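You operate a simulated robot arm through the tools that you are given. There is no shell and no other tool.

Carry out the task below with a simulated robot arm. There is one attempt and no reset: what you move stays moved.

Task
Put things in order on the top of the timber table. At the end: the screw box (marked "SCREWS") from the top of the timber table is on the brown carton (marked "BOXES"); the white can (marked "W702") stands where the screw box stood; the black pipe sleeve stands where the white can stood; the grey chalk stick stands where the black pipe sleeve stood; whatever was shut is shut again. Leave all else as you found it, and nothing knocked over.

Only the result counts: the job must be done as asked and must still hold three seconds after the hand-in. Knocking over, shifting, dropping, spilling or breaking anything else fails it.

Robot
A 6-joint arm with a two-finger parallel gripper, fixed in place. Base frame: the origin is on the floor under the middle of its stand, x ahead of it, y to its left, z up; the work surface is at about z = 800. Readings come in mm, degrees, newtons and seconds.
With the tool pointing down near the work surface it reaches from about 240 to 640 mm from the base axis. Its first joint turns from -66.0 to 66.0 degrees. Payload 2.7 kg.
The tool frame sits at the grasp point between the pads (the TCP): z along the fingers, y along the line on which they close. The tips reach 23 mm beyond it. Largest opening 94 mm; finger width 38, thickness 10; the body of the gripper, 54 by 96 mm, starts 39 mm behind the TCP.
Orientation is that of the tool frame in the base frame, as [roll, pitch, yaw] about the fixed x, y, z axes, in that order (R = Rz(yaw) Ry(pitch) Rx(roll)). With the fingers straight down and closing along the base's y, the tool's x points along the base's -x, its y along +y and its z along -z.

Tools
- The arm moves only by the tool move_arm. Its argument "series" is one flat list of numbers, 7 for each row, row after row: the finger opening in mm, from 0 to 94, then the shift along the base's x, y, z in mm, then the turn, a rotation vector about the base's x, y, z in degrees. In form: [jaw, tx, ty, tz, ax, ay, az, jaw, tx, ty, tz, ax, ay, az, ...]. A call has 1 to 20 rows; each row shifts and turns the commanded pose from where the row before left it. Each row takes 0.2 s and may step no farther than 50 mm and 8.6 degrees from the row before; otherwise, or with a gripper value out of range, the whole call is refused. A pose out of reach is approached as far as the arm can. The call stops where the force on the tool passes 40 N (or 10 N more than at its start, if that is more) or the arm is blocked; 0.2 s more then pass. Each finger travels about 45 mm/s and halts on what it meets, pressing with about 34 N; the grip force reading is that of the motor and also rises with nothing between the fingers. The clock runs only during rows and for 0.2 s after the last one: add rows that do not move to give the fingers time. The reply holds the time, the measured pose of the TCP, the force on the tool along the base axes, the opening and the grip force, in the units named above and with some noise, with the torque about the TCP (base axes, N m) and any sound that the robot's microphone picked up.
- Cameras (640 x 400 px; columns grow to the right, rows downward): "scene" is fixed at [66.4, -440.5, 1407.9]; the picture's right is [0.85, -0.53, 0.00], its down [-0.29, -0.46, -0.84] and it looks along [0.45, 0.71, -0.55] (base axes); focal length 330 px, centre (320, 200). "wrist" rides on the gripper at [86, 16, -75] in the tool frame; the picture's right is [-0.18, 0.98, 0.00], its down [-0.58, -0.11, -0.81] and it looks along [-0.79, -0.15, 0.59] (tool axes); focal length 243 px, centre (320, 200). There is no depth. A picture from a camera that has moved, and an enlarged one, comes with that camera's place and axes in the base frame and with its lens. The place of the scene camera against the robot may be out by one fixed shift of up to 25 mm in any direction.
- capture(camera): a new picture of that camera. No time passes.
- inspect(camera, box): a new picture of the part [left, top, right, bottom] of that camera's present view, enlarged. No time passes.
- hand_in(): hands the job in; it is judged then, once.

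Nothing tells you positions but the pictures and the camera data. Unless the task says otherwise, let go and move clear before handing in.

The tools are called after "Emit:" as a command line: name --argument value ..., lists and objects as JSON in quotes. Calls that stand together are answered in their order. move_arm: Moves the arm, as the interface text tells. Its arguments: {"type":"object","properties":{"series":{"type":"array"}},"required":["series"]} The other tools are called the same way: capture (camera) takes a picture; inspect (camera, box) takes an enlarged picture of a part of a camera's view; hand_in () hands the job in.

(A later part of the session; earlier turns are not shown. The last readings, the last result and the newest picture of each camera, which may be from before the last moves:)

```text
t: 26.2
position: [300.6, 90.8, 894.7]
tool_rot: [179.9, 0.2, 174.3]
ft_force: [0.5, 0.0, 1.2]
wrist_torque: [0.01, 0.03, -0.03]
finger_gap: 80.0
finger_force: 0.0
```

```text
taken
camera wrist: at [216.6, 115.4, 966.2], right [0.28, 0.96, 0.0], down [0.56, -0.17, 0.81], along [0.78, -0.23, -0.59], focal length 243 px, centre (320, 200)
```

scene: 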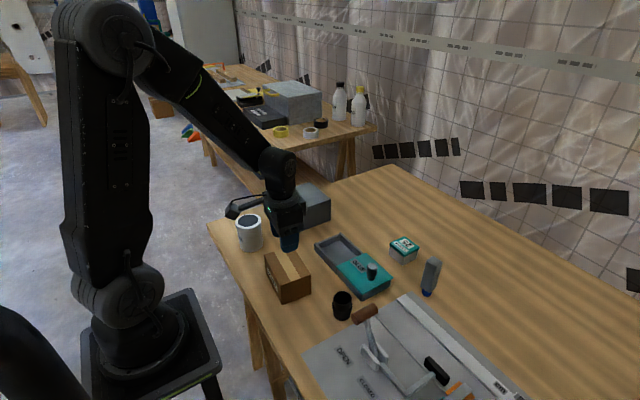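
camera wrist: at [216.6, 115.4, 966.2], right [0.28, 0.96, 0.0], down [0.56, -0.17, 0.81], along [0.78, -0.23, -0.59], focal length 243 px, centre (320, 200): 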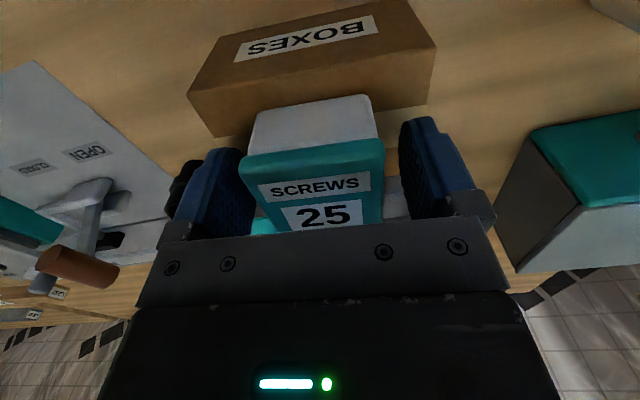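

The box stands on the carton and the fingers are free of it. I'll rise straight up and look.

Emit:
move_arm --series '[80, 0, 0, 6, 0, 0, 0, 80, 0, 0, 15, 0, 0, 0, 80, 0, 0, 30, 0, 0, 0, 80, 0, 0, 40, 0, 0, 0, 80, 0, 0, 40, 0, 0, 0, 80, 0, 0, 0, 0, 0, 0]'

Emit:
capture --camera "wrist"

Emit:
inspect --camera "scene" --box '[225, 200, 353, 320]'

```text
t: 27.6
position: [300.4, 91.3, 1024.6]
tool_rot: [-180.0, 0.1, 174.4]
ft_force: [-0.5, -0.6, 1.0]
wrist_torque: [0.02, -0.01, 0.0]
finger_gap: 80.0
finger_force: 0.0
```

```text
taken
camera wrist: at [216.1, 115.8, 1097.8], right [0.28, 0.96, 0.0], down [0.57, -0.17, 0.81], along [0.78, -0.23, -0.59], focal length 243 px, centre (320, 200)
```

wrist: 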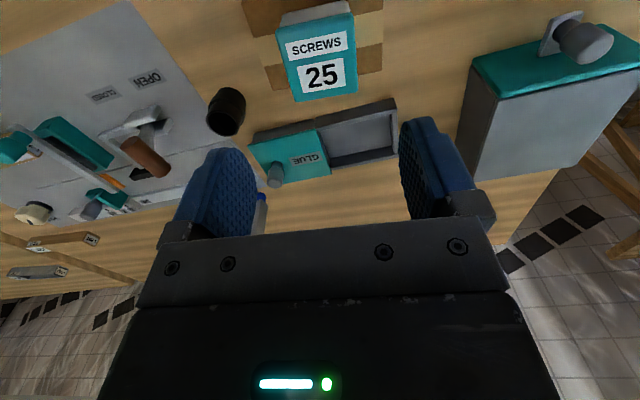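

```text
3.33 times, centred on (289, 260) of scene
camera zoom: at [66.4, -440.5, 1407.9], right [0.85, -0.53, 0.0], down [-0.29, -0.46, -0.84], along [0.45, 0.71, -0.55], focal length 1099 px, centre (423, 0)
```

zoom: 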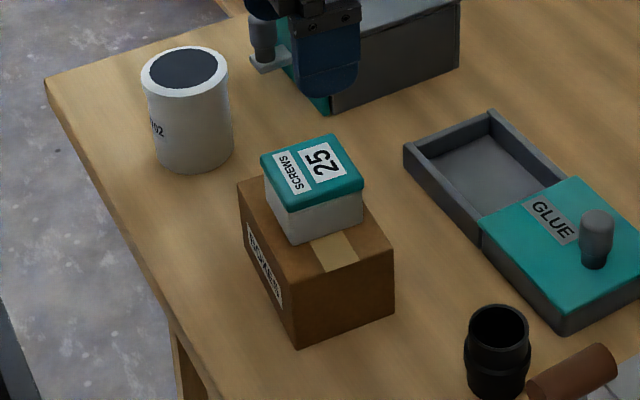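

The screw box is squarely on the carton and the carton has not moved. Next I'll go above the white can.

Emit:
move_arm --series '[94, -4.3, 36.1, 0, 0, 0, 1.16, 94, -4.3, 36.1, 0, 0, 0, 1.16, 94, -4.3, 36.1, 0, 0, 0, 1.16, 94, -4.3, 36.1, -10, 0, 0, 1.16, 94, -4.3, 36.3, -30, 0, 0, 1.16, 94, 0, 0, 0, 0, 0, 0]'

Emit:
capture --camera "wrist"

Emit:
inspect --camera "wrist" --box '[220, 0, 412, 120]'

```text
t: 29.0
position: [279.4, 273.1, 983.8]
tool_rot: [180.0, 0.2, -179.9]
ft_force: [0.0, 0.1, -0.2]
wrist_torque: [0.02, -0.04, 0.03]
finger_gap: 93.9
finger_force: 0.0
```

```text
taken
camera wrist: at [191.9, 288.9, 1056.8], right [0.18, 0.98, 0.0], down [0.58, -0.11, 0.81], along [0.79, -0.15, -0.59], focal length 243 px, centre (320, 200)
```

wrist: 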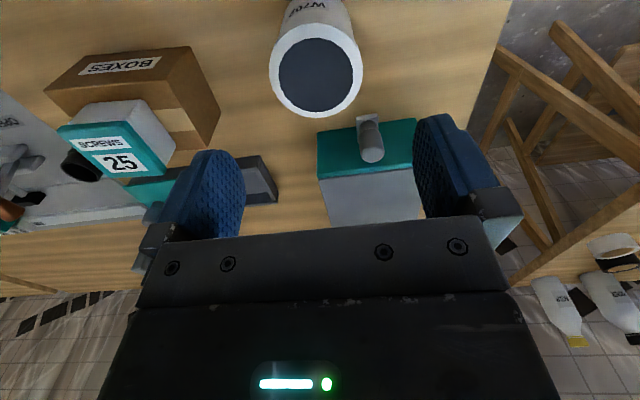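

```text
3.33 times, centred on (316, 60) of wrist
camera zoom: at [191.9, 288.9, 1056.8], right [0.18, 0.98, 0.0], down [0.58, -0.11, 0.81], along [0.79, -0.15, -0.59], focal length 809 px, centre (333, 667)
```

zoom: 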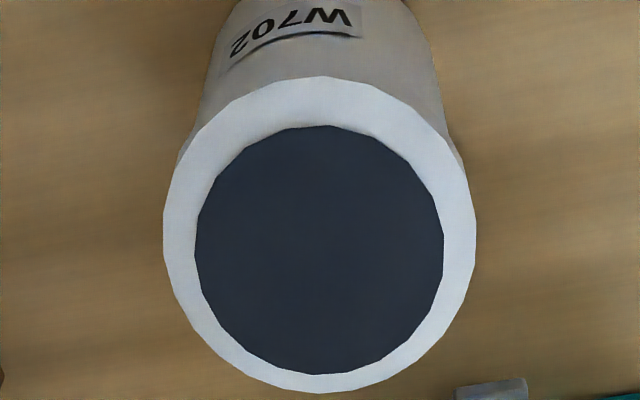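

The can is centred near (279, 270.5) with its top near z = 882. I'll descend in two stages so I can check that the fingers straddle it.

Emit:
move_arm --series '[94, 0.7, -2.5, -30, 0, 0, 0, 94, 0, 0, -30, 0, 0, 0, 94, 0, 0, -18, 0, 0, 0, 94, 0, 0, 0, 0, 0, 0]'

Emit:
capture --camera "wrist"

Emit:
inspect --camera "scene" --box '[200, 170, 328, 270]'

```text
t: 30.0
position: [279.8, 268.6, 906.9]
tool_rot: [179.9, 0.2, -179.9]
ft_force: [0.1, -0.6, -0.7]
wrist_torque: [-0.01, -0.02, 0.02]
finger_gap: 93.6
finger_force: 0.1
```

```text
taken
camera wrist: at [193.3, 284.9, 979.4], right [0.18, 0.98, 0.0], down [0.58, -0.11, 0.81], along [0.79, -0.15, -0.59], focal length 243 px, centre (320, 200)
```

wrist: 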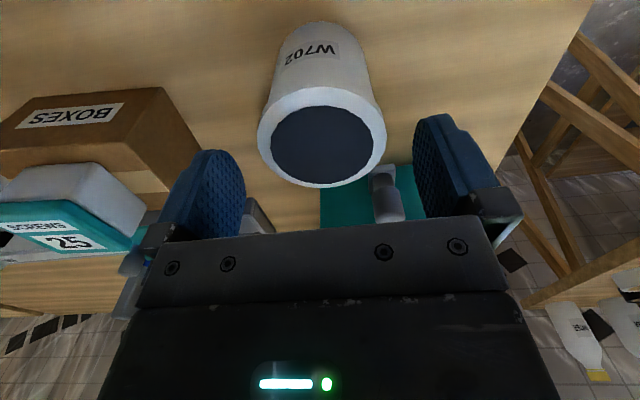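

```text
4.00 times, centred on (264, 220) of scene
camera zoom: at [66.4, -440.5, 1407.9], right [0.85, -0.53, 0.0], down [-0.29, -0.46, -0.84], along [0.45, 0.71, -0.55], focal length 1319 px, centre (544, 120)
```

zoom: 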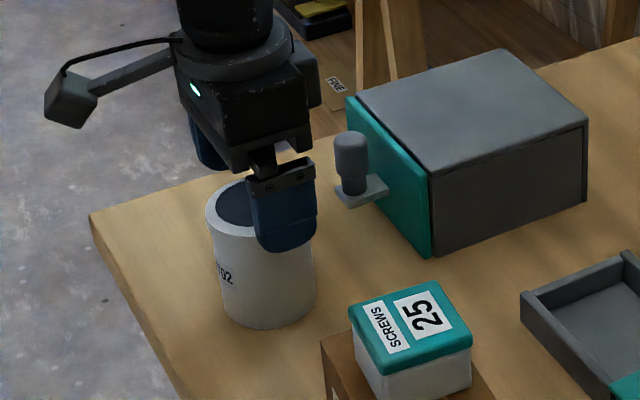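

The whole can is visible now. I'll enlarge it to fix its footprint before closing.

Emit:
inspect --camera "wrist" --box '[220, 0, 444, 200]'

```text
2.00 times, centred on (332, 100) of wrist
camera zoom: at [193.3, 284.9, 979.4], right [0.18, 0.98, 0.0], down [0.58, -0.11, 0.81], along [0.79, -0.15, -0.59], focal length 485 px, centre (296, 400)
```

zoom: 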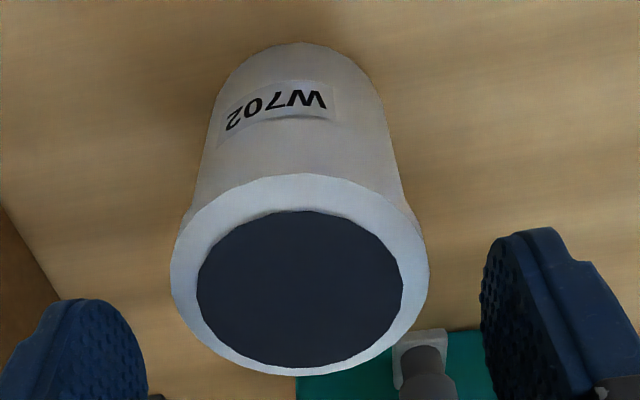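

The can's centre is at about (280, 270), and the fingers straddle it evenly. I'll go down and close on it.

Emit:
move_arm --series '[94, 0, 1, -20, 0, 0, 0, 94, 0, 0, -20, 0, 0, 0, 94, 0, 0, -12, 0, 0, 0, 94, 0, 0, 0, 0, 0, 0]'

Emit:
capture --camera "wrist"

```text
t: 31.0
position: [280.0, 270.6, 854.9]
tool_rot: [179.8, 0.2, -180.0]
ft_force: [-0.6, -0.8, -0.5]
wrist_torque: [-0.01, 0.0, -0.02]
finger_gap: 94.0
finger_force: 0.0
```

```text
taken
camera wrist: at [193.5, 285.5, 927.2], right [0.18, 0.98, 0.0], down [0.58, -0.11, 0.81], along [0.79, -0.15, -0.59], focal length 243 px, centre (320, 200)
```

wrist: 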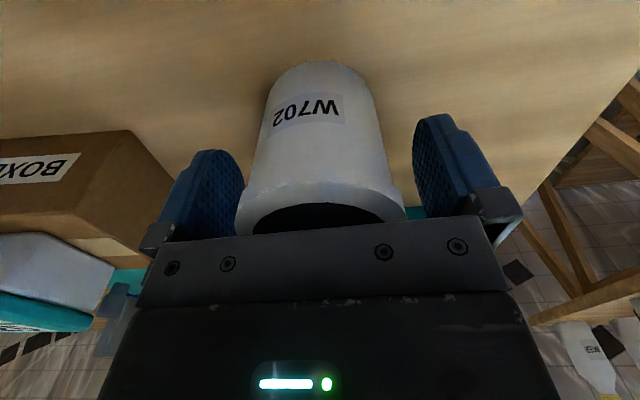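

The fingers are around the can with room on both sides. Closing.

Emit:
move_arm --series '[0, 0, 0, 0, 0, 0, 0, 0, 0, 0, 0, 0, 0, 0, 0, 0, 0, 0, 0, 0, 0, 0, 0, 0, 0, 0, 0, 0]'

Emit:
capture --camera "wrist"

```text
t: 32.0
position: [279.9, 270.4, 854.7]
tool_rot: [179.9, 0.2, -179.8]
ft_force: [0.8, -0.5, -1.0]
wrist_torque: [-0.02, -0.03, 0.02]
finger_gap: 67.1
finger_force: 33.9
```

```text
taken
camera wrist: at [193.4, 285.4, 927.3], right [0.18, 0.98, 0.0], down [0.58, -0.11, 0.81], along [0.79, -0.15, -0.59], focal length 243 px, centre (320, 200)
```

wrist: 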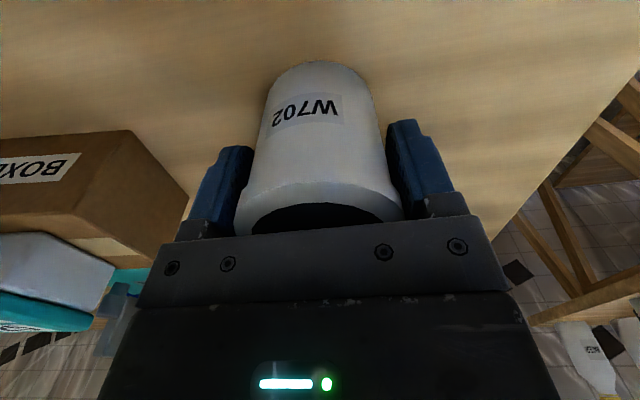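

The can is held at 67 mm and did not shift while closing. Now a slow lift to check the load.

Emit:
move_arm --series '[0, 0, 0, 1, 0, 0, 0, 0, 0, 0, 2, 0, 0, 0, 0, 0, 0, 3, 0, 0, 0, 0, 0, 0, 4, 0, 0, 0, 0, 0, 0, 0, 0, 0, 0]'

Emit:
capture --camera "wrist"

```text
t: 33.2
position: [280.4, 270.2, 864.5]
tool_rot: [-180.0, 0.3, -179.9]
ft_force: [-0.5, -0.2, -2.7]
wrist_torque: [0.02, 0.03, -0.01]
finger_gap: 67.4
finger_force: 34.2
```

```text
taken
camera wrist: at [193.5, 285.8, 937.4], right [0.18, 0.98, 0.0], down [0.58, -0.11, 0.81], along [0.79, -0.15, -0.59], focal length 243 px, centre (320, 200)
```

wrist: 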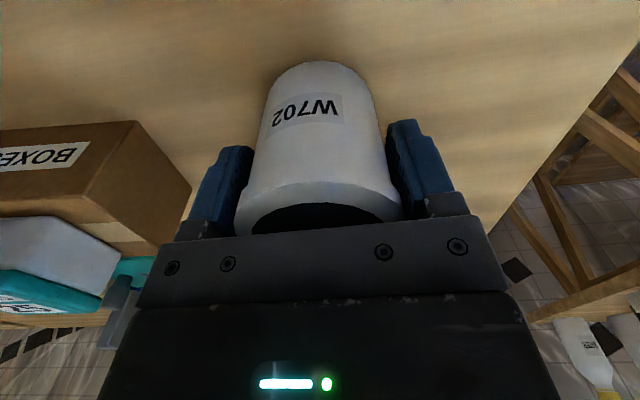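

The can is lifted and light. I'll raise it well above everything before going sideways.

Emit:
move_arm --series '[0, 0, 0, 8, 0, 0, 0, 0, 0, 0, 14, 0, 0, 0, 0, 0, 0, 20, 0, 0, 0, 0, 0, 0, 22, 0, 0, 0, 0, 0, 0, 22, 0, 0, 0, 0, 0, 0, 18, 0, 0, 0, 0, 0, 0, 10, 0, 0, 0, 0, 0, 0, 4, 0, 0, 0, 0, 0, 0, 0, 0, 0, 0]'

Emit:
capture --camera "wrist"

Emit:
capture --camera "scene"

```text
t: 35.2
position: [280.6, 271.3, 983.4]
tool_rot: [179.8, 0.2, -179.9]
ft_force: [-0.8, -0.3, -2.1]
wrist_torque: [0.02, -0.01, -0.01]
finger_gap: 67.3
finger_force: 33.3
```

```text
taken
camera wrist: at [193.4, 286.7, 1055.3], right [0.18, 0.98, 0.0], down [0.58, -0.11, 0.81], along [0.79, -0.15, -0.59], focal length 243 px, centre (320, 200)
```

wrist: 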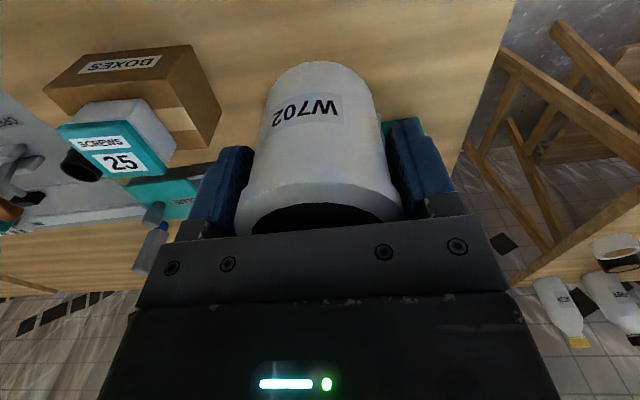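

```text
taken
```

scene: 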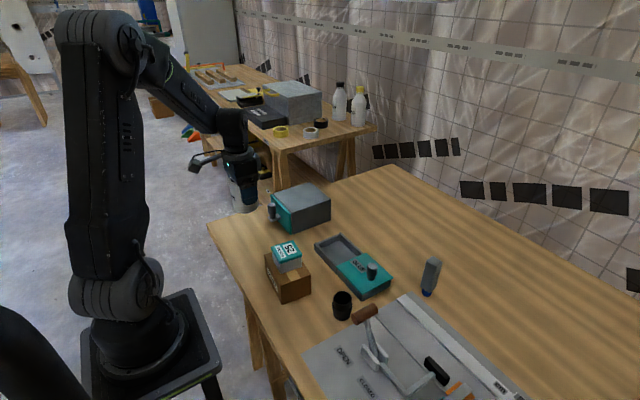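

I'll enlarge the held can once to find its centre relative to the fingers, so it can be set down accurately.

Emit:
inspect --camera "wrist" --box '[240, 50, 400, 150]'

Emit:
inspect --camera "wrist" --box '[220, 150, 420, 250]'

```text
4.00 times, centred on (320, 100) of wrist
camera zoom: at [193.4, 286.7, 1055.3], right [0.18, 0.98, 0.0], down [0.58, -0.11, 0.81], along [0.79, -0.15, -0.59], focal length 970 px, centre (320, 600)
```

zoom: 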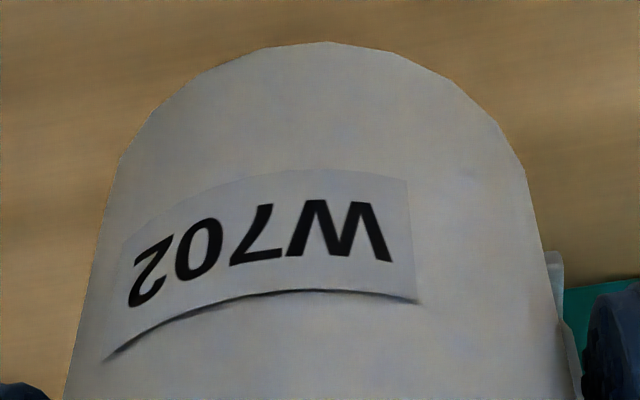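

```text
3.20 times, centred on (320, 200) of wrist
camera zoom: at [193.4, 286.7, 1055.3], right [0.18, 0.98, 0.0], down [0.58, -0.11, 0.81], along [0.79, -0.15, -0.59], focal length 776 px, centre (320, 200)
```

zoom: 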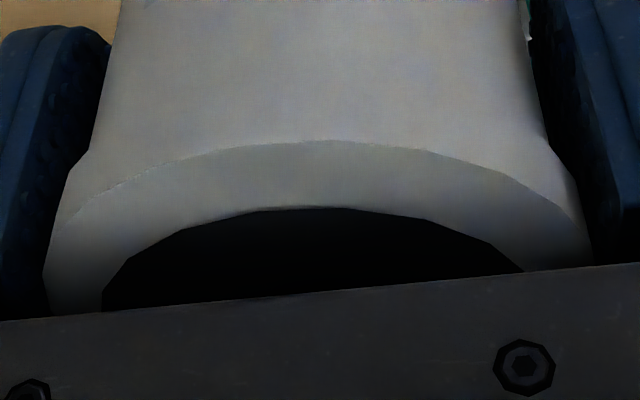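

The can's axis is about 2 mm ahead of the fingertips' centre. I'll carry it smoothly to above the screw box's old place at (600.5, 9.4).

Emit:
move_arm --series '[0, 7.75, -6.32, 0, 0, 0, 0, 0, 13.95, -11.38, 0, 0, 0, 0, 0, 23.24, -18.96, 0, 0, 0, 0, 0, 23.24, -18.96, 0, 0, 0, 0, 0, 23.24, -18.96, 0, 0, 0, 0, 0, 23.24, -18.96, 0, 0, 0, 0, 0, 23.24, -18.96, 0, 0, 0, 0, 0, 23.24, -18.96, 0, 0, 0, 0, 0, 23.24, -18.96, 0, 0, 0, 0, 0, 23.24, -18.96, 0, 0, 0, 0, 0, 23.24, -18.96, 0, 0, 0, 0, 0, 23.24, -18.96, 0, 0, 0, 0, 0, 23.24, -18.96, 0, 0, 0, 0, 0, 21.69, -17.7, 0, 0, 0, 0, 0, 12.4, -10.11, 0, 0, 0, 0, 0, 7.36, -6.0, 0, 0, 0, 0, 0, 0, 0, 0, 0, 0, 0]'

Emit:
capture --camera "wrist"

Emit:
capture --camera "scene"

```text
t: 38.8
position: [599.2, 9.6, 983.8]
tool_rot: [179.9, 0.2, -179.9]
ft_force: [-0.8, 0.0, -1.9]
wrist_torque: [0.01, 0.0, 0.0]
finger_gap: 67.3
finger_force: 33.7
```

```text
taken
camera wrist: at [512.6, 25.2, 1055.3], right [0.18, 0.98, 0.0], down [0.58, -0.11, 0.81], along [0.79, -0.15, -0.59], focal length 243 px, centre (320, 200)
```

wrist: 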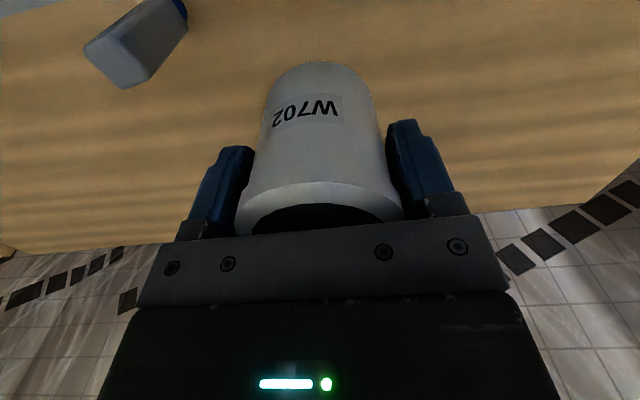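

```text
taken
```

scene: 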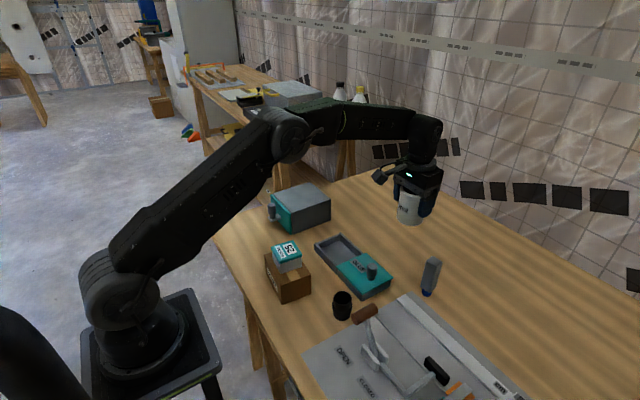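

It's exactly above the target spot. Lowering to just above the table.

Emit:
move_arm --series '[0, 0, 0, -10, 0, 0, 0, 0, 0, 0, -20, 0, 0, 0, 0, 0, 0, -25, 0, 0, 0, 0, 0, 0, -25, 0, 0, 0, 0, 0, 0, -20, 0, 0, 0, 0, 0, 0, -12, 0, 0, 0, 0, 0, 0, -7, 0, 0, 0, 0, 0, 0, -4, 0, 0, 0, 0, 0, 0, 0, 0, 0, 0]'

Emit:
capture --camera "wrist"

```text
t: 40.8
position: [598.2, 9.4, 859.0]
tool_rot: [179.9, 0.3, -179.8]
ft_force: [0.3, 0.7, -2.2]
wrist_torque: [0.01, 0.02, 0.01]
finger_gap: 67.0
finger_force: 34.0
```

```text
taken
camera wrist: at [511.9, 25.7, 931.7], right [0.18, 0.98, 0.0], down [0.58, -0.11, 0.81], along [0.79, -0.15, -0.59], focal length 243 px, centre (320, 200)
```

wrist: 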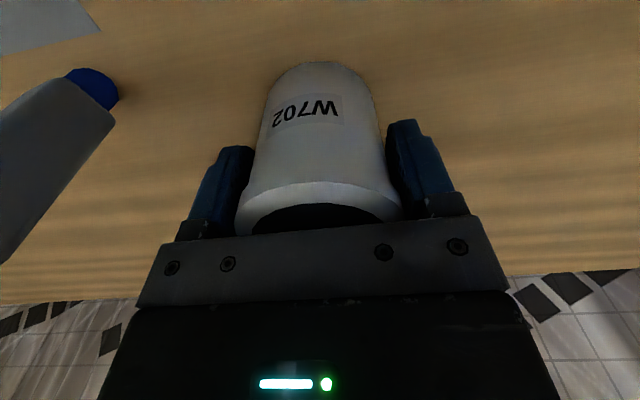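

About 4–5 mm remain. Easing down in 1 mm steps.

Emit:
move_arm --series '[0, 0, 0, -1, 0, 0, 0, 0, 0, 0, -1, 0, 0, 0, 0, 0, 0, -1, 0, 0, 0, 0, 0, 0, -1, 0, 0, 0, 0, 0, 0, 0, 0, 0, 0]'

```text
t: 42.0
position: [599.2, 9.9, 855.6]
tool_rot: [179.9, 0.2, -179.9]
ft_force: [0.6, -0.1, -2.0]
wrist_torque: [0.0, 0.03, -0.03]
finger_gap: 67.0
finger_force: 33.5
```

Emit:
move_arm --series '[0, 0, 0, -0.7, 0, 0, 0, 0, 0, 0, 0, 0, 0, 0]'

```text
t: 42.6
position: [598.3, 10.1, 856.0]
tool_rot: [179.9, 0.2, -179.9]
ft_force: [1.0, 0.3, -3.2]
wrist_torque: [-0.04, 0.03, 0.01]
finger_gap: 67.3
finger_force: 34.0
```

Still hanging. A little farther down.

Emit:
move_arm --series '[0, 0, 0, -0.6, 0, 0, 0, 0, 0, 0, 0, 0, 0, 0]'

```text
t: 43.2
position: [598.6, 9.9, 854.7]
tool_rot: [179.9, 0.2, -180.0]
ft_force: [-0.3, 0.3, 0.3]
wrist_torque: [-0.09, 0.09, -0.05]
finger_gap: 67.3
finger_force: 34.0
```

The can's weight is now on the table. Opening the fingers.

Emit:
move_arm --series '[72, 0, 0, 0, 0, 0, 0, 80, 0, 0, 0, 0, 0, 0, 94, 0, 0, 0, 0, 0, 0, 94, 0, 0, 0, 0, 0, 0, 94, 0, 0, 0, 0, 0, 0]'

Emit:
capture --camera "wrist"

```text
t: 44.4
position: [598.9, 10.3, 855.1]
tool_rot: [179.9, 0.2, -180.0]
ft_force: [0.4, 0.6, -0.1]
wrist_torque: [0.01, 0.01, 0.03]
finger_gap: 94.0
finger_force: 0.1
```

```text
taken
camera wrist: at [512.4, 25.7, 927.0], right [0.18, 0.98, 0.0], down [0.58, -0.11, 0.81], along [0.79, -0.15, -0.59], focal length 243 px, centre (320, 200)
```

wrist: 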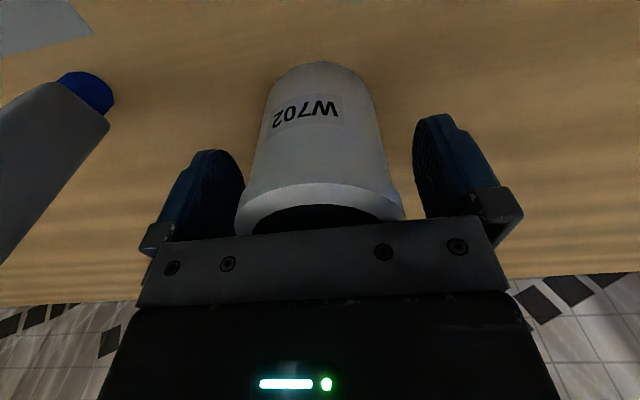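

The can stands free on the spot. Rising straight up to verify its position.

Emit:
move_arm --series '[94, 0, 0, 8, 0, 0, 0, 94, 0, 0, 20, 0, 0, 0, 94, 0, 0, 35, 0, 0, 0, 94, 0, 0, 40, 0, 0, 0, 94, 0, 0, 27, 0, 0, 0, 94, 0, 0, 0, 0, 0, 0]'

Emit:
inspect --camera "wrist" --box '[220, 0, 412, 120]'

Emit:
capture --camera "scene"

```text
t: 45.8
position: [598.1, 10.1, 985.8]
tool_rot: [179.9, 0.2, -180.0]
ft_force: [0.5, 0.3, -0.8]
wrist_torque: [0.01, 0.03, -0.02]
finger_gap: 93.9
finger_force: 0.0
```

```text
3.33 times, centred on (316, 60) of wrist
camera zoom: at [512.1, 26.3, 1057.7], right [0.18, 0.98, 0.0], down [0.58, -0.11, 0.81], along [0.79, -0.15, -0.59], focal length 809 px, centre (333, 667)
```

zoom: 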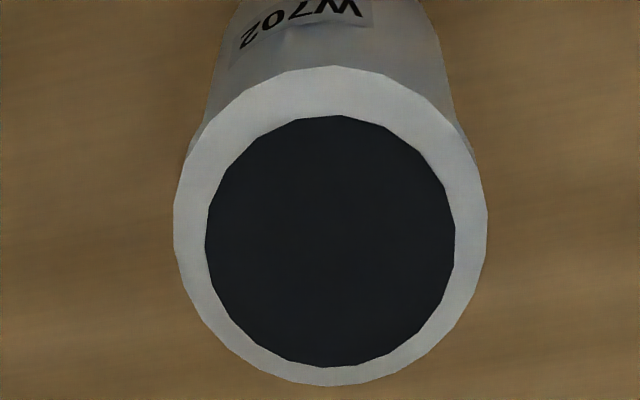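

```text
taken
```

scene: 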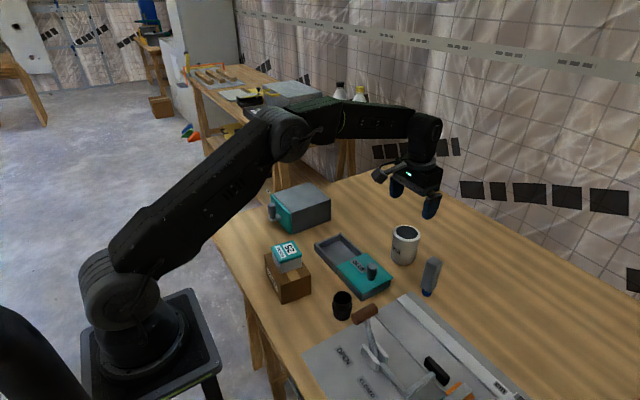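

The can stands where the screw box was. The next item is the black sleeve near (360, -51); the brown lever handle runs along y ≈ -132 at z ≈ 897, so there's room for the gripper. Moving above the sleeve.

Emit:
move_arm --series '[94, -39.75, -10.07, 0, 0, 0, 0, 94, -39.75, -10.07, 0, 0, 0, 0, 94, -39.75, -10.07, 0, 0, 0, 0, 94, -39.75, -10.07, 0, 0, 0, 0, 94, -39.75, -10.07, -10, 0, 0, 0, 80, -39.75, -10.07, -20, 0, 0, 0, 70, 0, 0, 0, 0, 0, 0]'

Emit:
capture --camera "wrist"

Emit:
inspect --camera "wrist" --box '[220, 0, 412, 120]'

Emit:
inspect --camera "scene" --box '[290, 210, 450, 340]'

```text
t: 47.4
position: [359.3, -50.5, 955.0]
tool_rot: [179.9, 0.3, -179.9]
ft_force: [0.8, -0.7, -0.4]
wrist_torque: [0.0, 0.02, -0.01]
finger_gap: 70.2
finger_force: 0.0
```

```text
taken
camera wrist: at [273.1, -34.4, 1027.0], right [0.18, 0.98, 0.0], down [0.58, -0.11, 0.81], along [0.79, -0.15, -0.59], focal length 243 px, centre (320, 200)
```

wrist: 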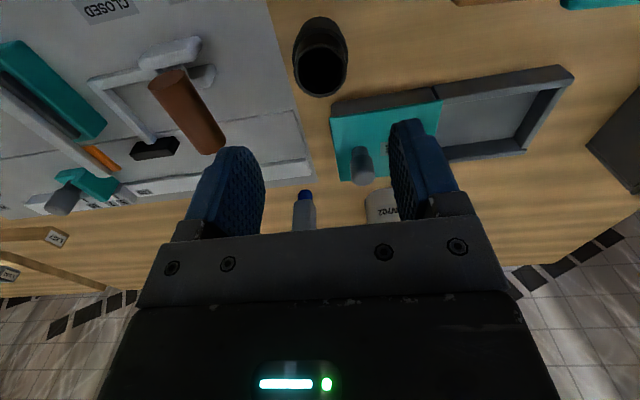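

```text
3.33 times, centred on (316, 60) of wrist
camera zoom: at [273.1, -34.4, 1027.0], right [0.18, 0.98, 0.0], down [0.58, -0.11, 0.81], along [0.79, -0.15, -0.59], focal length 809 px, centre (333, 667)
```

zoom: 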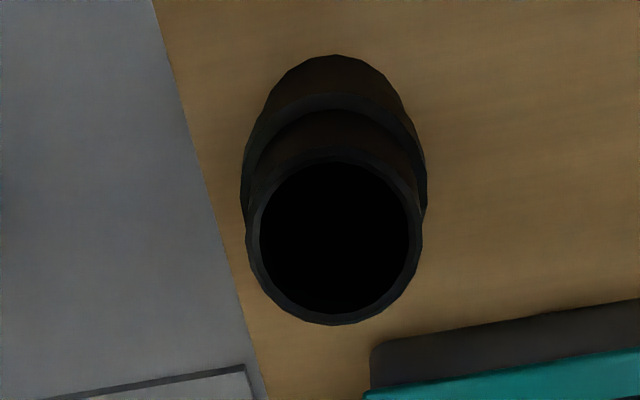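

```text
3.08 times, centred on (370, 275) of scene
camera zoom: at [66.4, -440.5, 1407.9], right [0.85, -0.53, 0.0], down [-0.29, -0.46, -0.84], along [0.45, 0.71, -0.55], focal length 1014 px, centre (166, -31)
```

zoom: 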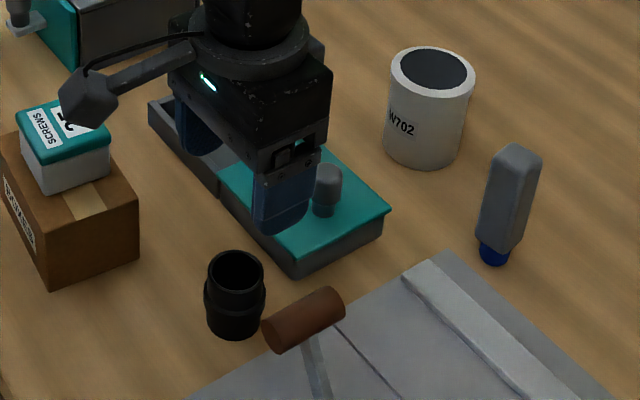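

The sleeve's centre is near (358.7, -50), with a collar about 41 mm wide. I'll narrow the opening to 58 mm so the fingers keep clear of the plate edge, then descend around it.

Emit:
move_arm --series '[58, -0.5, 0.4, -30, 0, 0, 0, 58, 0, 0, -35, 0, 0, 0, 58, 0, 0, -20, 0, 0, 0, 58, 0, 0, 0, 0, 0, 0]'

Emit:
capture --camera "wrist"

Emit:
inspect --camera "scene" --box '[290, 230, 418, 330]'

```text
t: 48.4
position: [359.9, -50.2, 868.5]
tool_rot: [179.9, 0.3, -179.9]
ft_force: [0.1, -0.5, -0.1]
wrist_torque: [-0.01, -0.02, 0.0]
finger_gap: 58.3
finger_force: 0.0
```

```text
taken
camera wrist: at [273.2, -34.6, 940.6], right [0.18, 0.98, 0.0], down [0.58, -0.11, 0.81], along [0.79, -0.15, -0.59], focal length 243 px, centre (320, 200)
```

wrist: 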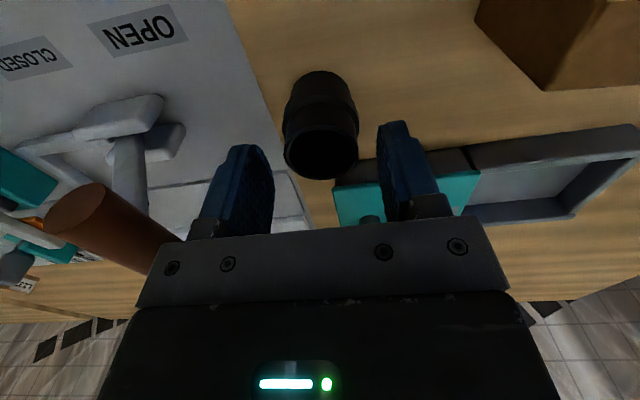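

```text
4.00 times, centred on (354, 280) of scene
camera zoom: at [66.4, -440.5, 1407.9], right [0.85, -0.53, 0.0], down [-0.29, -0.46, -0.84], along [0.45, 0.71, -0.55], focal length 1319 px, centre (184, -120)
```

zoom: 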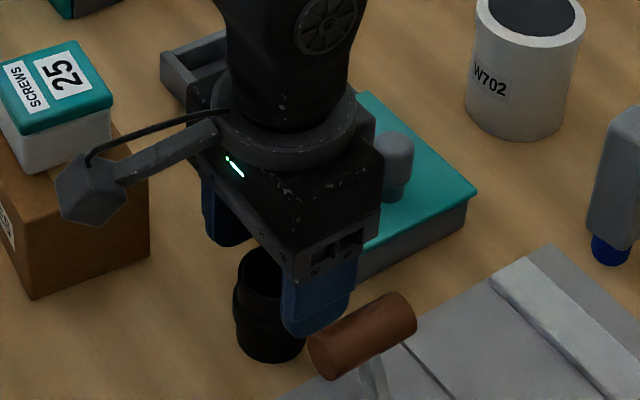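

The fingers straddle the sleeve, with roughly 20 mm between the gripper body and the lever handle. Descending the rest of the way and closing.

Emit:
move_arm --series '[58, 0, 0, -15, 0, 0, 0, 58, 0, 0, -12, 0, 0, 0, 58, 0, 0, -6.7, 0, 0, 0, 58, 0, 0, 0, 0, 0, 0]'

Emit:
capture --camera "wrist"

```text
t: 49.4
position: [359.9, -51.1, 834.6]
tool_rot: [179.9, 0.2, -179.8]
ft_force: [0.1, 0.0, 0.5]
wrist_torque: [-0.01, 0.0, 0.01]
finger_gap: 58.1
finger_force: 0.0
```

```text
taken
camera wrist: at [272.8, -34.9, 908.0], right [0.18, 0.98, 0.0], down [0.58, -0.11, 0.81], along [0.79, -0.15, -0.59], focal length 243 px, centre (320, 200)
```

wrist: 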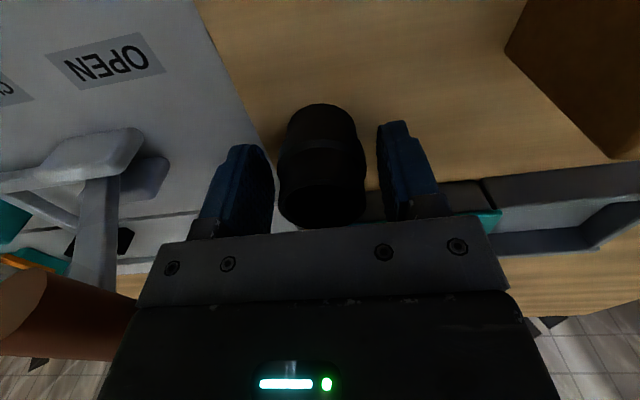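

Clear of everything. Closing on the sleeve's collar.

Emit:
move_arm --series '[0, 0, 0, 0, 0, 0, 0, 0, 0, 0, 0, 0, 0, 0, 0, 0, 0, 0, 0, 0, 0, 0, 0, 0, 0, 0, 0, 0]'

Emit:
capture --camera "wrist"

Emit:
inspect --camera "wrist" --box '[240, 80, 400, 240]'

```text
t: 50.4
position: [360.4, -51.0, 836.4]
tool_rot: [179.9, 0.2, -179.9]
ft_force: [-0.2, -0.4, -0.8]
wrist_torque: [0.0, -0.02, 0.0]
finger_gap: 41.2
finger_force: 33.7
```

```text
taken
camera wrist: at [272.8, -34.9, 908.2], right [0.18, 0.98, 0.0], down [0.58, -0.11, 0.81], along [0.79, -0.15, -0.59], focal length 243 px, centre (320, 200)
```

wrist: 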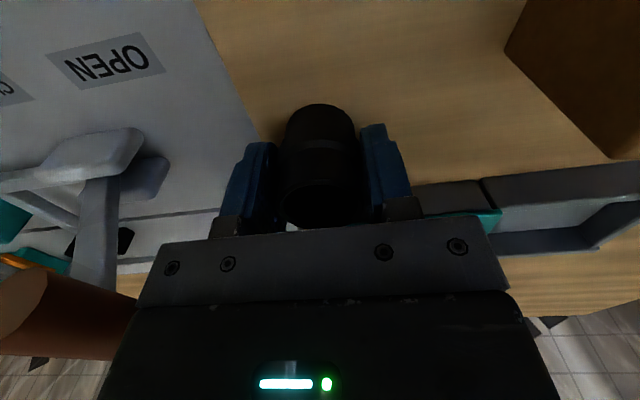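

```text
2.50 times, centred on (320, 160) of wrist
camera zoom: at [272.8, -34.9, 908.2], right [0.18, 0.98, 0.0], down [0.58, -0.11, 0.81], along [0.79, -0.15, -0.59], focal length 606 px, centre (320, 300)
```

zoom: 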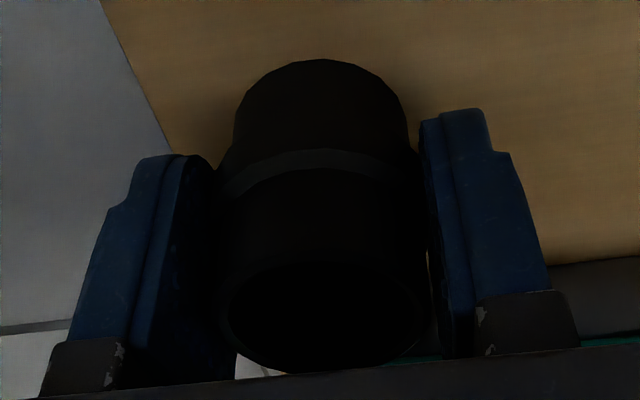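

The sleeve is held at 41 mm and moved less than 1 mm; its original centre was (358.3, -50.3). A slow lift next.

Emit:
move_arm --series '[0, 0, 0, 1, 0, 0, 0, 0, 0, 0, 2, 0, 0, 0, 0, 0, 0, 3, 0, 0, 0, 0, 0, 0, 4, 0, 0, 0, 0, 0, 0, 0, 0, 0, 0]'

Emit:
inspect --camera "wrist" --box '[240, 80, 400, 240]'

```text
t: 51.6
position: [360.1, -49.9, 846.3]
tool_rot: [179.9, 0.1, -179.8]
ft_force: [-0.3, -0.2, -1.1]
wrist_torque: [-0.01, 0.0, 0.01]
finger_gap: 41.0
finger_force: 34.6
```

```text
2.50 times, centred on (320, 160) of wrist
camera zoom: at [273.3, -34.8, 918.4], right [0.18, 0.98, 0.0], down [0.58, -0.11, 0.81], along [0.79, -0.15, -0.59], focal length 606 px, centre (320, 300)
```

zoom: 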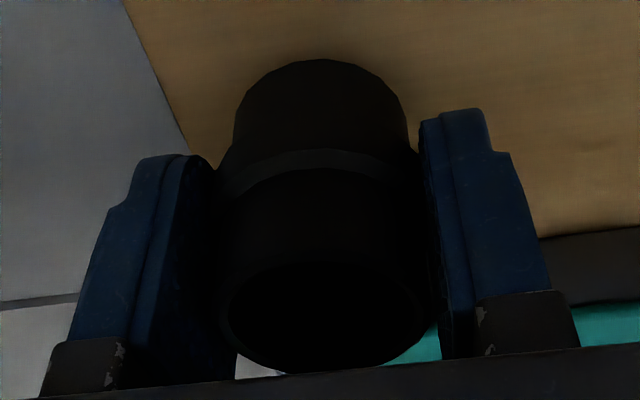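

It holds firmly. Raising it well clear of the lever and the stacked box.

Emit:
move_arm --series '[0, 0, 0, 8, 0, 0, 0, 0, 0, 0, 14, 0, 0, 0, 0, 0, 0, 22, 0, 0, 0, 0, 0, 0, 25, 0, 0, 0, 0, 0, 0, 25, 0, 0, 0, 0, 0, 0, 18, 0, 0, 0, 0, 0, 0, 8, 0, 0, 0, 0, 0, 0, 4, 0, 0, 0, 0, 0, 0, 0, 0, 0, 0]'

Emit:
capture --camera "wrist"

```text
t: 53.6
position: [358.0, -49.5, 970.2]
tool_rot: [180.0, 0.2, -179.9]
ft_force: [0.3, -0.4, 0.0]
wrist_torque: [0.04, 0.02, 0.0]
finger_gap: 41.2
finger_force: 33.7
```

```text
taken
camera wrist: at [273.1, -34.1, 1042.4], right [0.18, 0.98, 0.0], down [0.58, -0.11, 0.81], along [0.79, -0.15, -0.59], focal length 243 px, centre (320, 200)
```

wrist: 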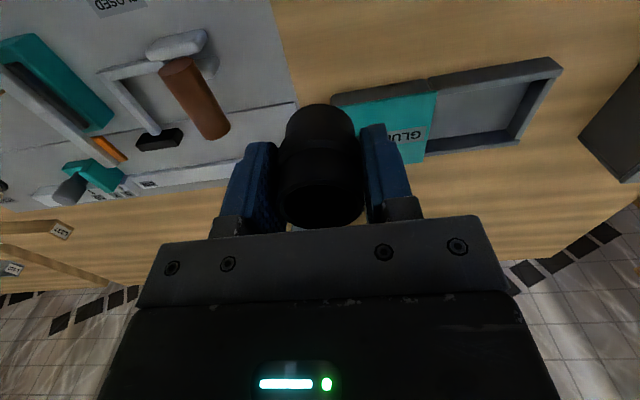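

Carrying the sleeve over to the can's old place, near (281, 270), above everything in between.

Emit:
move_arm --series '[0, -2.36, 9.72, 0, 0, 0, 0, 0, -4.26, 17.49, 0, 0, 0, 0, 0, -6.48, 26.62, 0, 0, 0, 0, 0, -6.48, 26.62, 0, 0, 0, 0, 0, -6.48, 26.62, 0, 0, 0, 0, 0, -6.48, 26.62, 0, 0, 0, 0, 0, -6.48, 26.62, 0, 0, 0, 0, 0, -6.48, 26.62, 0, 0, 0, 0, 0, -6.48, 26.62, 0, 0, 0, 0, 0, -6.48, 26.62, 0, 0, 0, 0, 0, -6.48, 26.62, 0, 0, 0, 0, 0, -6.48, 26.62, 0, 0, 0, 0, 0, -4.26, 17.49, 0, 0, 0, 0, 0, -2.32, 9.6, 0, 0, 0, 0, 0, 0, 0, 0, 0, 0, 0]'

Emit:
capture --camera "wrist"

Emit:
capture --camera "scene"

```text
t: 56.8
position: [280.1, 269.9, 969.9]
tool_rot: [179.9, 0.2, -179.9]
ft_force: [-0.7, 0.3, -1.0]
wrist_torque: [0.0, -0.01, 0.03]
finger_gap: 41.1
finger_force: 34.1
```

```text
taken
camera wrist: at [194.3, 285.9, 1042.1], right [0.18, 0.98, 0.0], down [0.58, -0.11, 0.81], along [0.79, -0.15, -0.59], focal length 243 px, centre (320, 200)
```

wrist: 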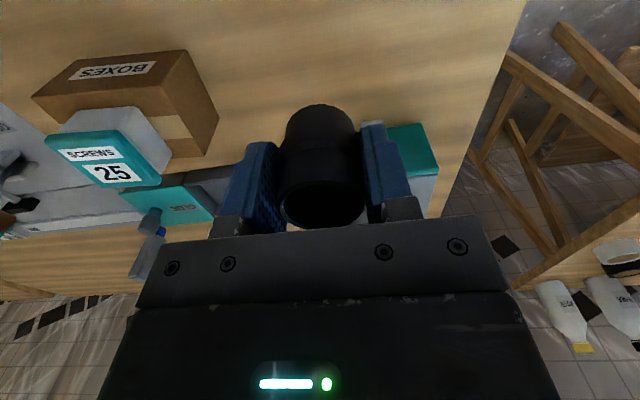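

```text
taken
```

scene: 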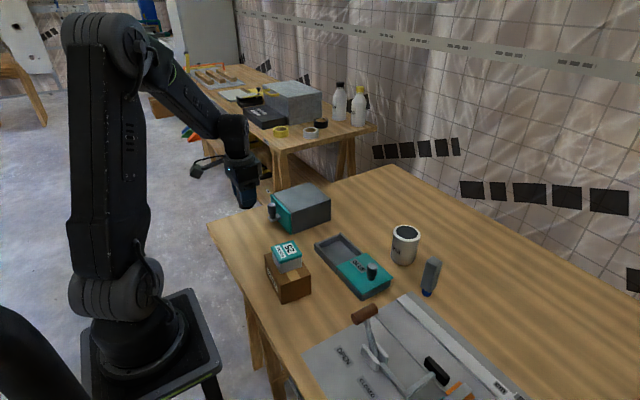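

It's above the can's old spot. Lowering to just above the table.

Emit:
move_arm --series '[0, 0.8, 0, -10, 0, 0, 0, 0, 0, 0, -20, 0, 0, 0, 0, 0, 0, -25, 0, 0, 0, 0, 0, 0, -25, 0, 0, 0, 0, 0, 0, -22, 0, 0, 0, 0, 0, 0, -14, 0, 0, 0, 0, 0, 0, -8, 0, 0, 0, 0, 0, 0, -5, 0, 0, 0, 0, 0, 0, -2, 0, 0, 0, 0, 0, 0, 0, 0, 0, 0]'

Emit:
capture --camera "wrist"

```text
t: 59.0
position: [281.1, 271.0, 839.2]
tool_rot: [179.9, 0.2, -179.9]
ft_force: [0.2, -0.3, -0.7]
wrist_torque: [0.0, 0.01, -0.01]
finger_gap: 40.7
finger_force: 34.7
```

```text
taken
camera wrist: at [195.3, 285.9, 911.0], right [0.18, 0.98, 0.0], down [0.58, -0.11, 0.81], along [0.79, -0.15, -0.59], focal length 243 px, centre (320, 200)
```

wrist: 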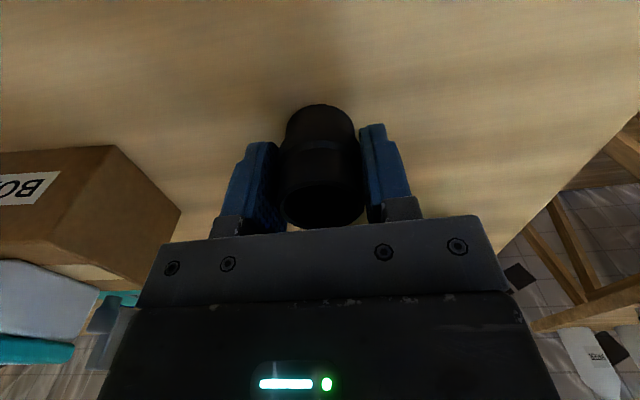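

Three mm to go. Easing down.

Emit:
move_arm --series '[0, 0, 0, -1, 0, 0, 0, 0, 0, 0, -1, 0, 0, 0, 0, 0, 0, -0.6, 0, 0, 0, 0, 0, 0, 0, 0, 0, 0]'

```text
t: 60.0
position: [281.3, 270.8, 835.8]
tool_rot: [179.9, 0.2, -180.0]
ft_force: [0.2, 0.2, -0.6]
wrist_torque: [-0.04, -0.01, 0.01]
finger_gap: 40.5
finger_force: 34.0
```

Emit:
move_arm --series '[0, 0, 0, -0.5, 0, 0, 0, 0, 0, 0, 0, 0, 0, 0]'

```text
t: 60.6
position: [282.0, 269.6, 836.4]
tool_rot: [179.8, 0.3, -179.9]
ft_force: [0.1, -0.8, -0.2]
wrist_torque: [-0.01, -0.02, 0.01]
finger_gap: 40.5
finger_force: 34.2
```

Still about neutral. A hair lower to be sure it touches.

Emit:
move_arm --series '[0, 0, 0, -0.5, 0, 0, 0, 0, 0, 0, 0, 0, 0, 0]'

```text
t: 61.2
position: [281.9, 269.9, 836.2]
tool_rot: [179.9, 0.2, -179.9]
ft_force: [-0.2, -0.8, 5.2]
wrist_torque: [0.0, 0.03, 0.03]
finger_gap: 40.4
finger_force: 34.4
```

The sleeve is touching the table (about 5 N). Opening gently.

Emit:
move_arm --series '[46, 0, 0, 0, 0, 0, 0, 60, 0, 0, 0, 0, 0, 0, 70, 0, 0, 0, 0, 0, 0, 70, 0, 0, 0, 0, 0, 0]'

Emit:
capture --camera "wrist"

```text
t: 62.2
position: [282.1, 270.3, 834.5]
tool_rot: [179.8, 0.2, -179.8]
ft_force: [0.4, 0.0, -1.1]
wrist_torque: [0.01, -0.01, -0.04]
finger_gap: 69.9
finger_force: 0.0
```

```text
taken
camera wrist: at [195.2, 285.7, 907.7], right [0.18, 0.98, 0.0], down [0.58, -0.11, 0.81], along [0.79, -0.15, -0.59], focal length 243 px, centre (320, 200)
```

wrist: 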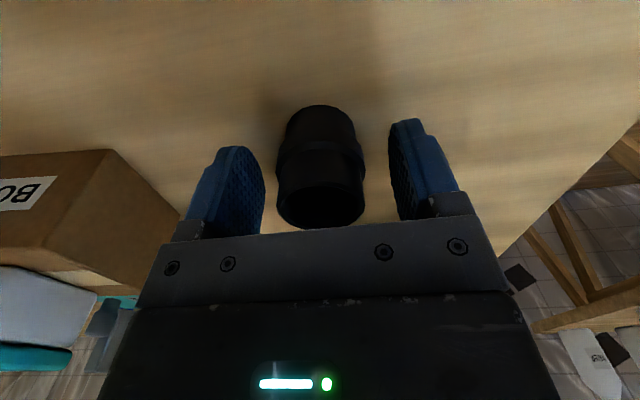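

The sleeve stands free. Rising straight up.

Emit:
move_arm --series '[70, 0, 0, 8, 0, 0, 0, 70, 0, 0, 20, 0, 0, 0, 70, 0, 0, 35, 0, 0, 0, 70, 0, 0, 40, 0, 0, 0, 70, 0, 0, 45, 0, 0, 0, 70, 0, 0, 0, 0, 0, 0]'

Emit:
capture --camera "wrist"

Emit:
inspect --camera "scene" --box '[200, 170, 360, 310]'

Emit:
inspect --camera "scene" --box '[380, 210, 460, 310]'

```text
t: 63.6
position: [282.6, 268.5, 985.5]
tool_rot: [-180.0, 0.2, 180.0]
ft_force: [0.2, -0.2, -0.1]
wrist_torque: [-0.01, -0.01, -0.02]
finger_gap: 69.8
finger_force: 0.1
```

```text
taken
camera wrist: at [195.1, 284.4, 1056.7], right [0.18, 0.98, 0.0], down [0.58, -0.11, 0.81], along [0.79, -0.15, -0.59], focal length 243 px, centre (320, 200)
```

wrist: 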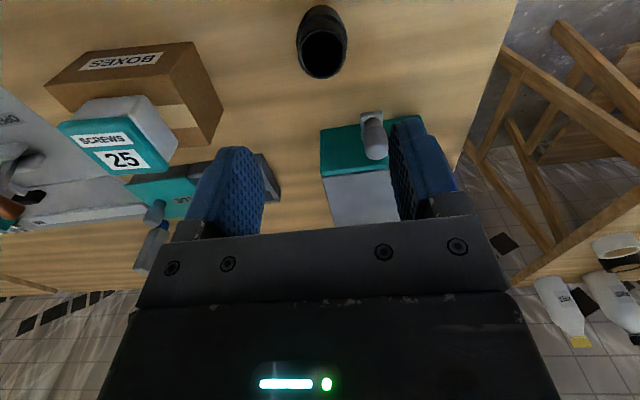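

```text
2.86 times, centred on (280, 240) of scene
camera zoom: at [66.4, -440.5, 1407.9], right [0.85, -0.53, 0.0], down [-0.29, -0.46, -0.84], along [0.45, 0.71, -0.55], focal length 942 px, centre (434, 86)
```

zoom: 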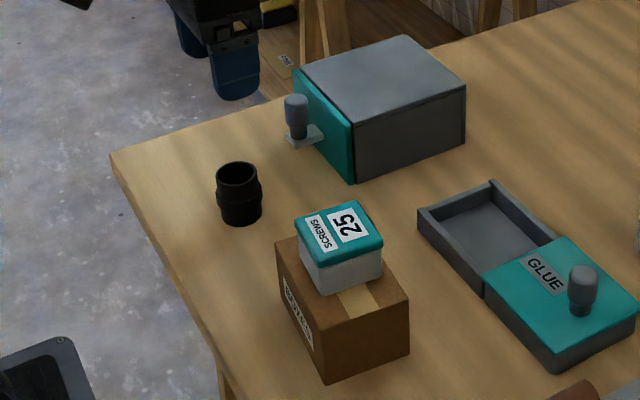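

```text
4.00 times, centred on (420, 260) of scene
camera zoom: at [66.4, -440.5, 1407.9], right [0.85, -0.53, 0.0], down [-0.29, -0.46, -0.84], along [0.45, 0.71, -0.55], focal length 1319 px, centre (-80, -40)
```

zoom: 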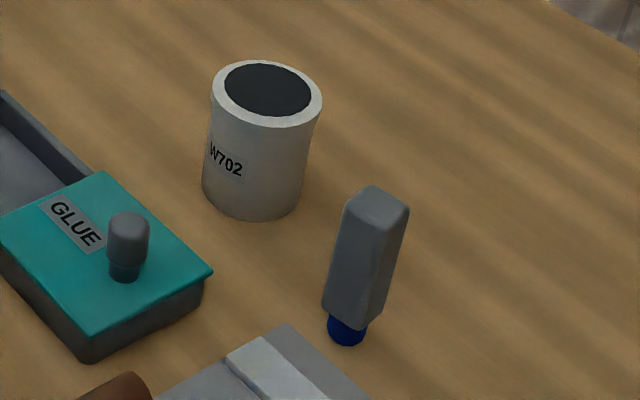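

The sleeve, screw box and can all stand correctly. The last item is the grey stick near (561, -109): about 24 mm square, 100 mm tall and turned about 10°. I'll go above it.

Emit:
move_arm --series '[70, 25.3, -34.45, 1.5, 0, 0, 0.91, 70, 25.3, -34.45, 1.5, 0, 0, 0.91, 70, 25.3, -34.45, 1.5, 0, 0, 0.91, 70, 25.3, -34.45, 1.5, 0, 0, 0.91, 70, 25.3, -34.45, 1.5, 0, 0, 0.91, 70, 25.3, -34.45, 1.5, 0, 0, 0.91, 70, 25.3, -34.45, 1.5, 0, 0, 0.91, 70, 25.3, -34.45, 1.5, 0, 0, 0.91, 70, 25.3, -34.45, 1.5, 0, 0, 0.91, 70, 25.3, -34.45, 1.5, 0, 0, 0.91, 70, 25.7, -34.4, 1.6, 0, 0, 0.9, 70, 0, 0, 0, 0, 0, 0]'

Emit:
capture --camera "wrist"

Emit:
inspect --camera "wrist" --box '[220, 0, 412, 120]'

Emit:
capture --camera "scene"

```text
t: 66.2
position: [561.1, -110.5, 999.8]
tool_rot: [179.9, 0.2, -169.9]
ft_force: [0.7, -0.3, 0.1]
wrist_torque: [0.0, 0.0, -0.03]
finger_gap: 69.8
finger_force: 0.1
```

```text
taken
camera wrist: at [472.9, -109.9, 1073.1], right [0.01, 1.0, 0.0], down [0.59, -0.01, 0.81], along [0.81, -0.01, -0.59], focal length 243 px, centre (320, 200)
```

wrist: 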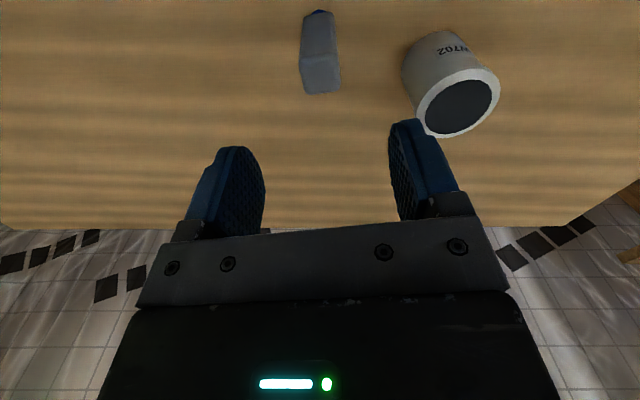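

```text
3.33 times, centred on (316, 60) of wrist
camera zoom: at [472.9, -109.9, 1073.1], right [0.01, 1.0, 0.0], down [0.59, -0.01, 0.81], along [0.81, -0.01, -0.59], focal length 809 px, centre (333, 667)
```

zoom: 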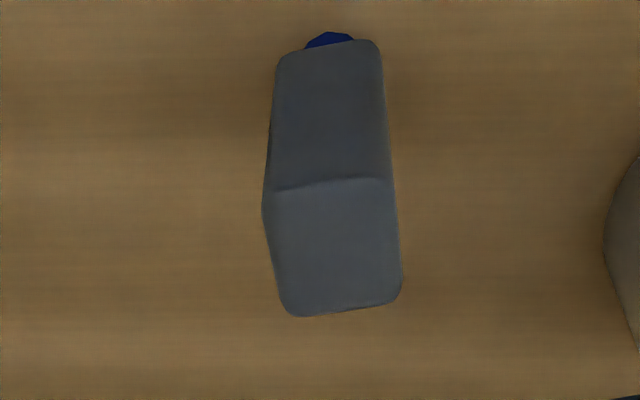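

```text
taken
```

scene: 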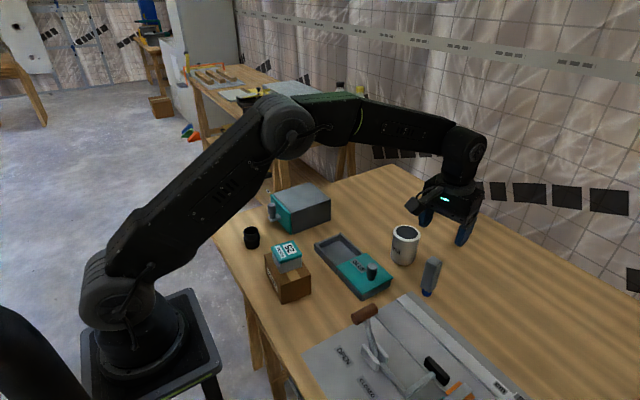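

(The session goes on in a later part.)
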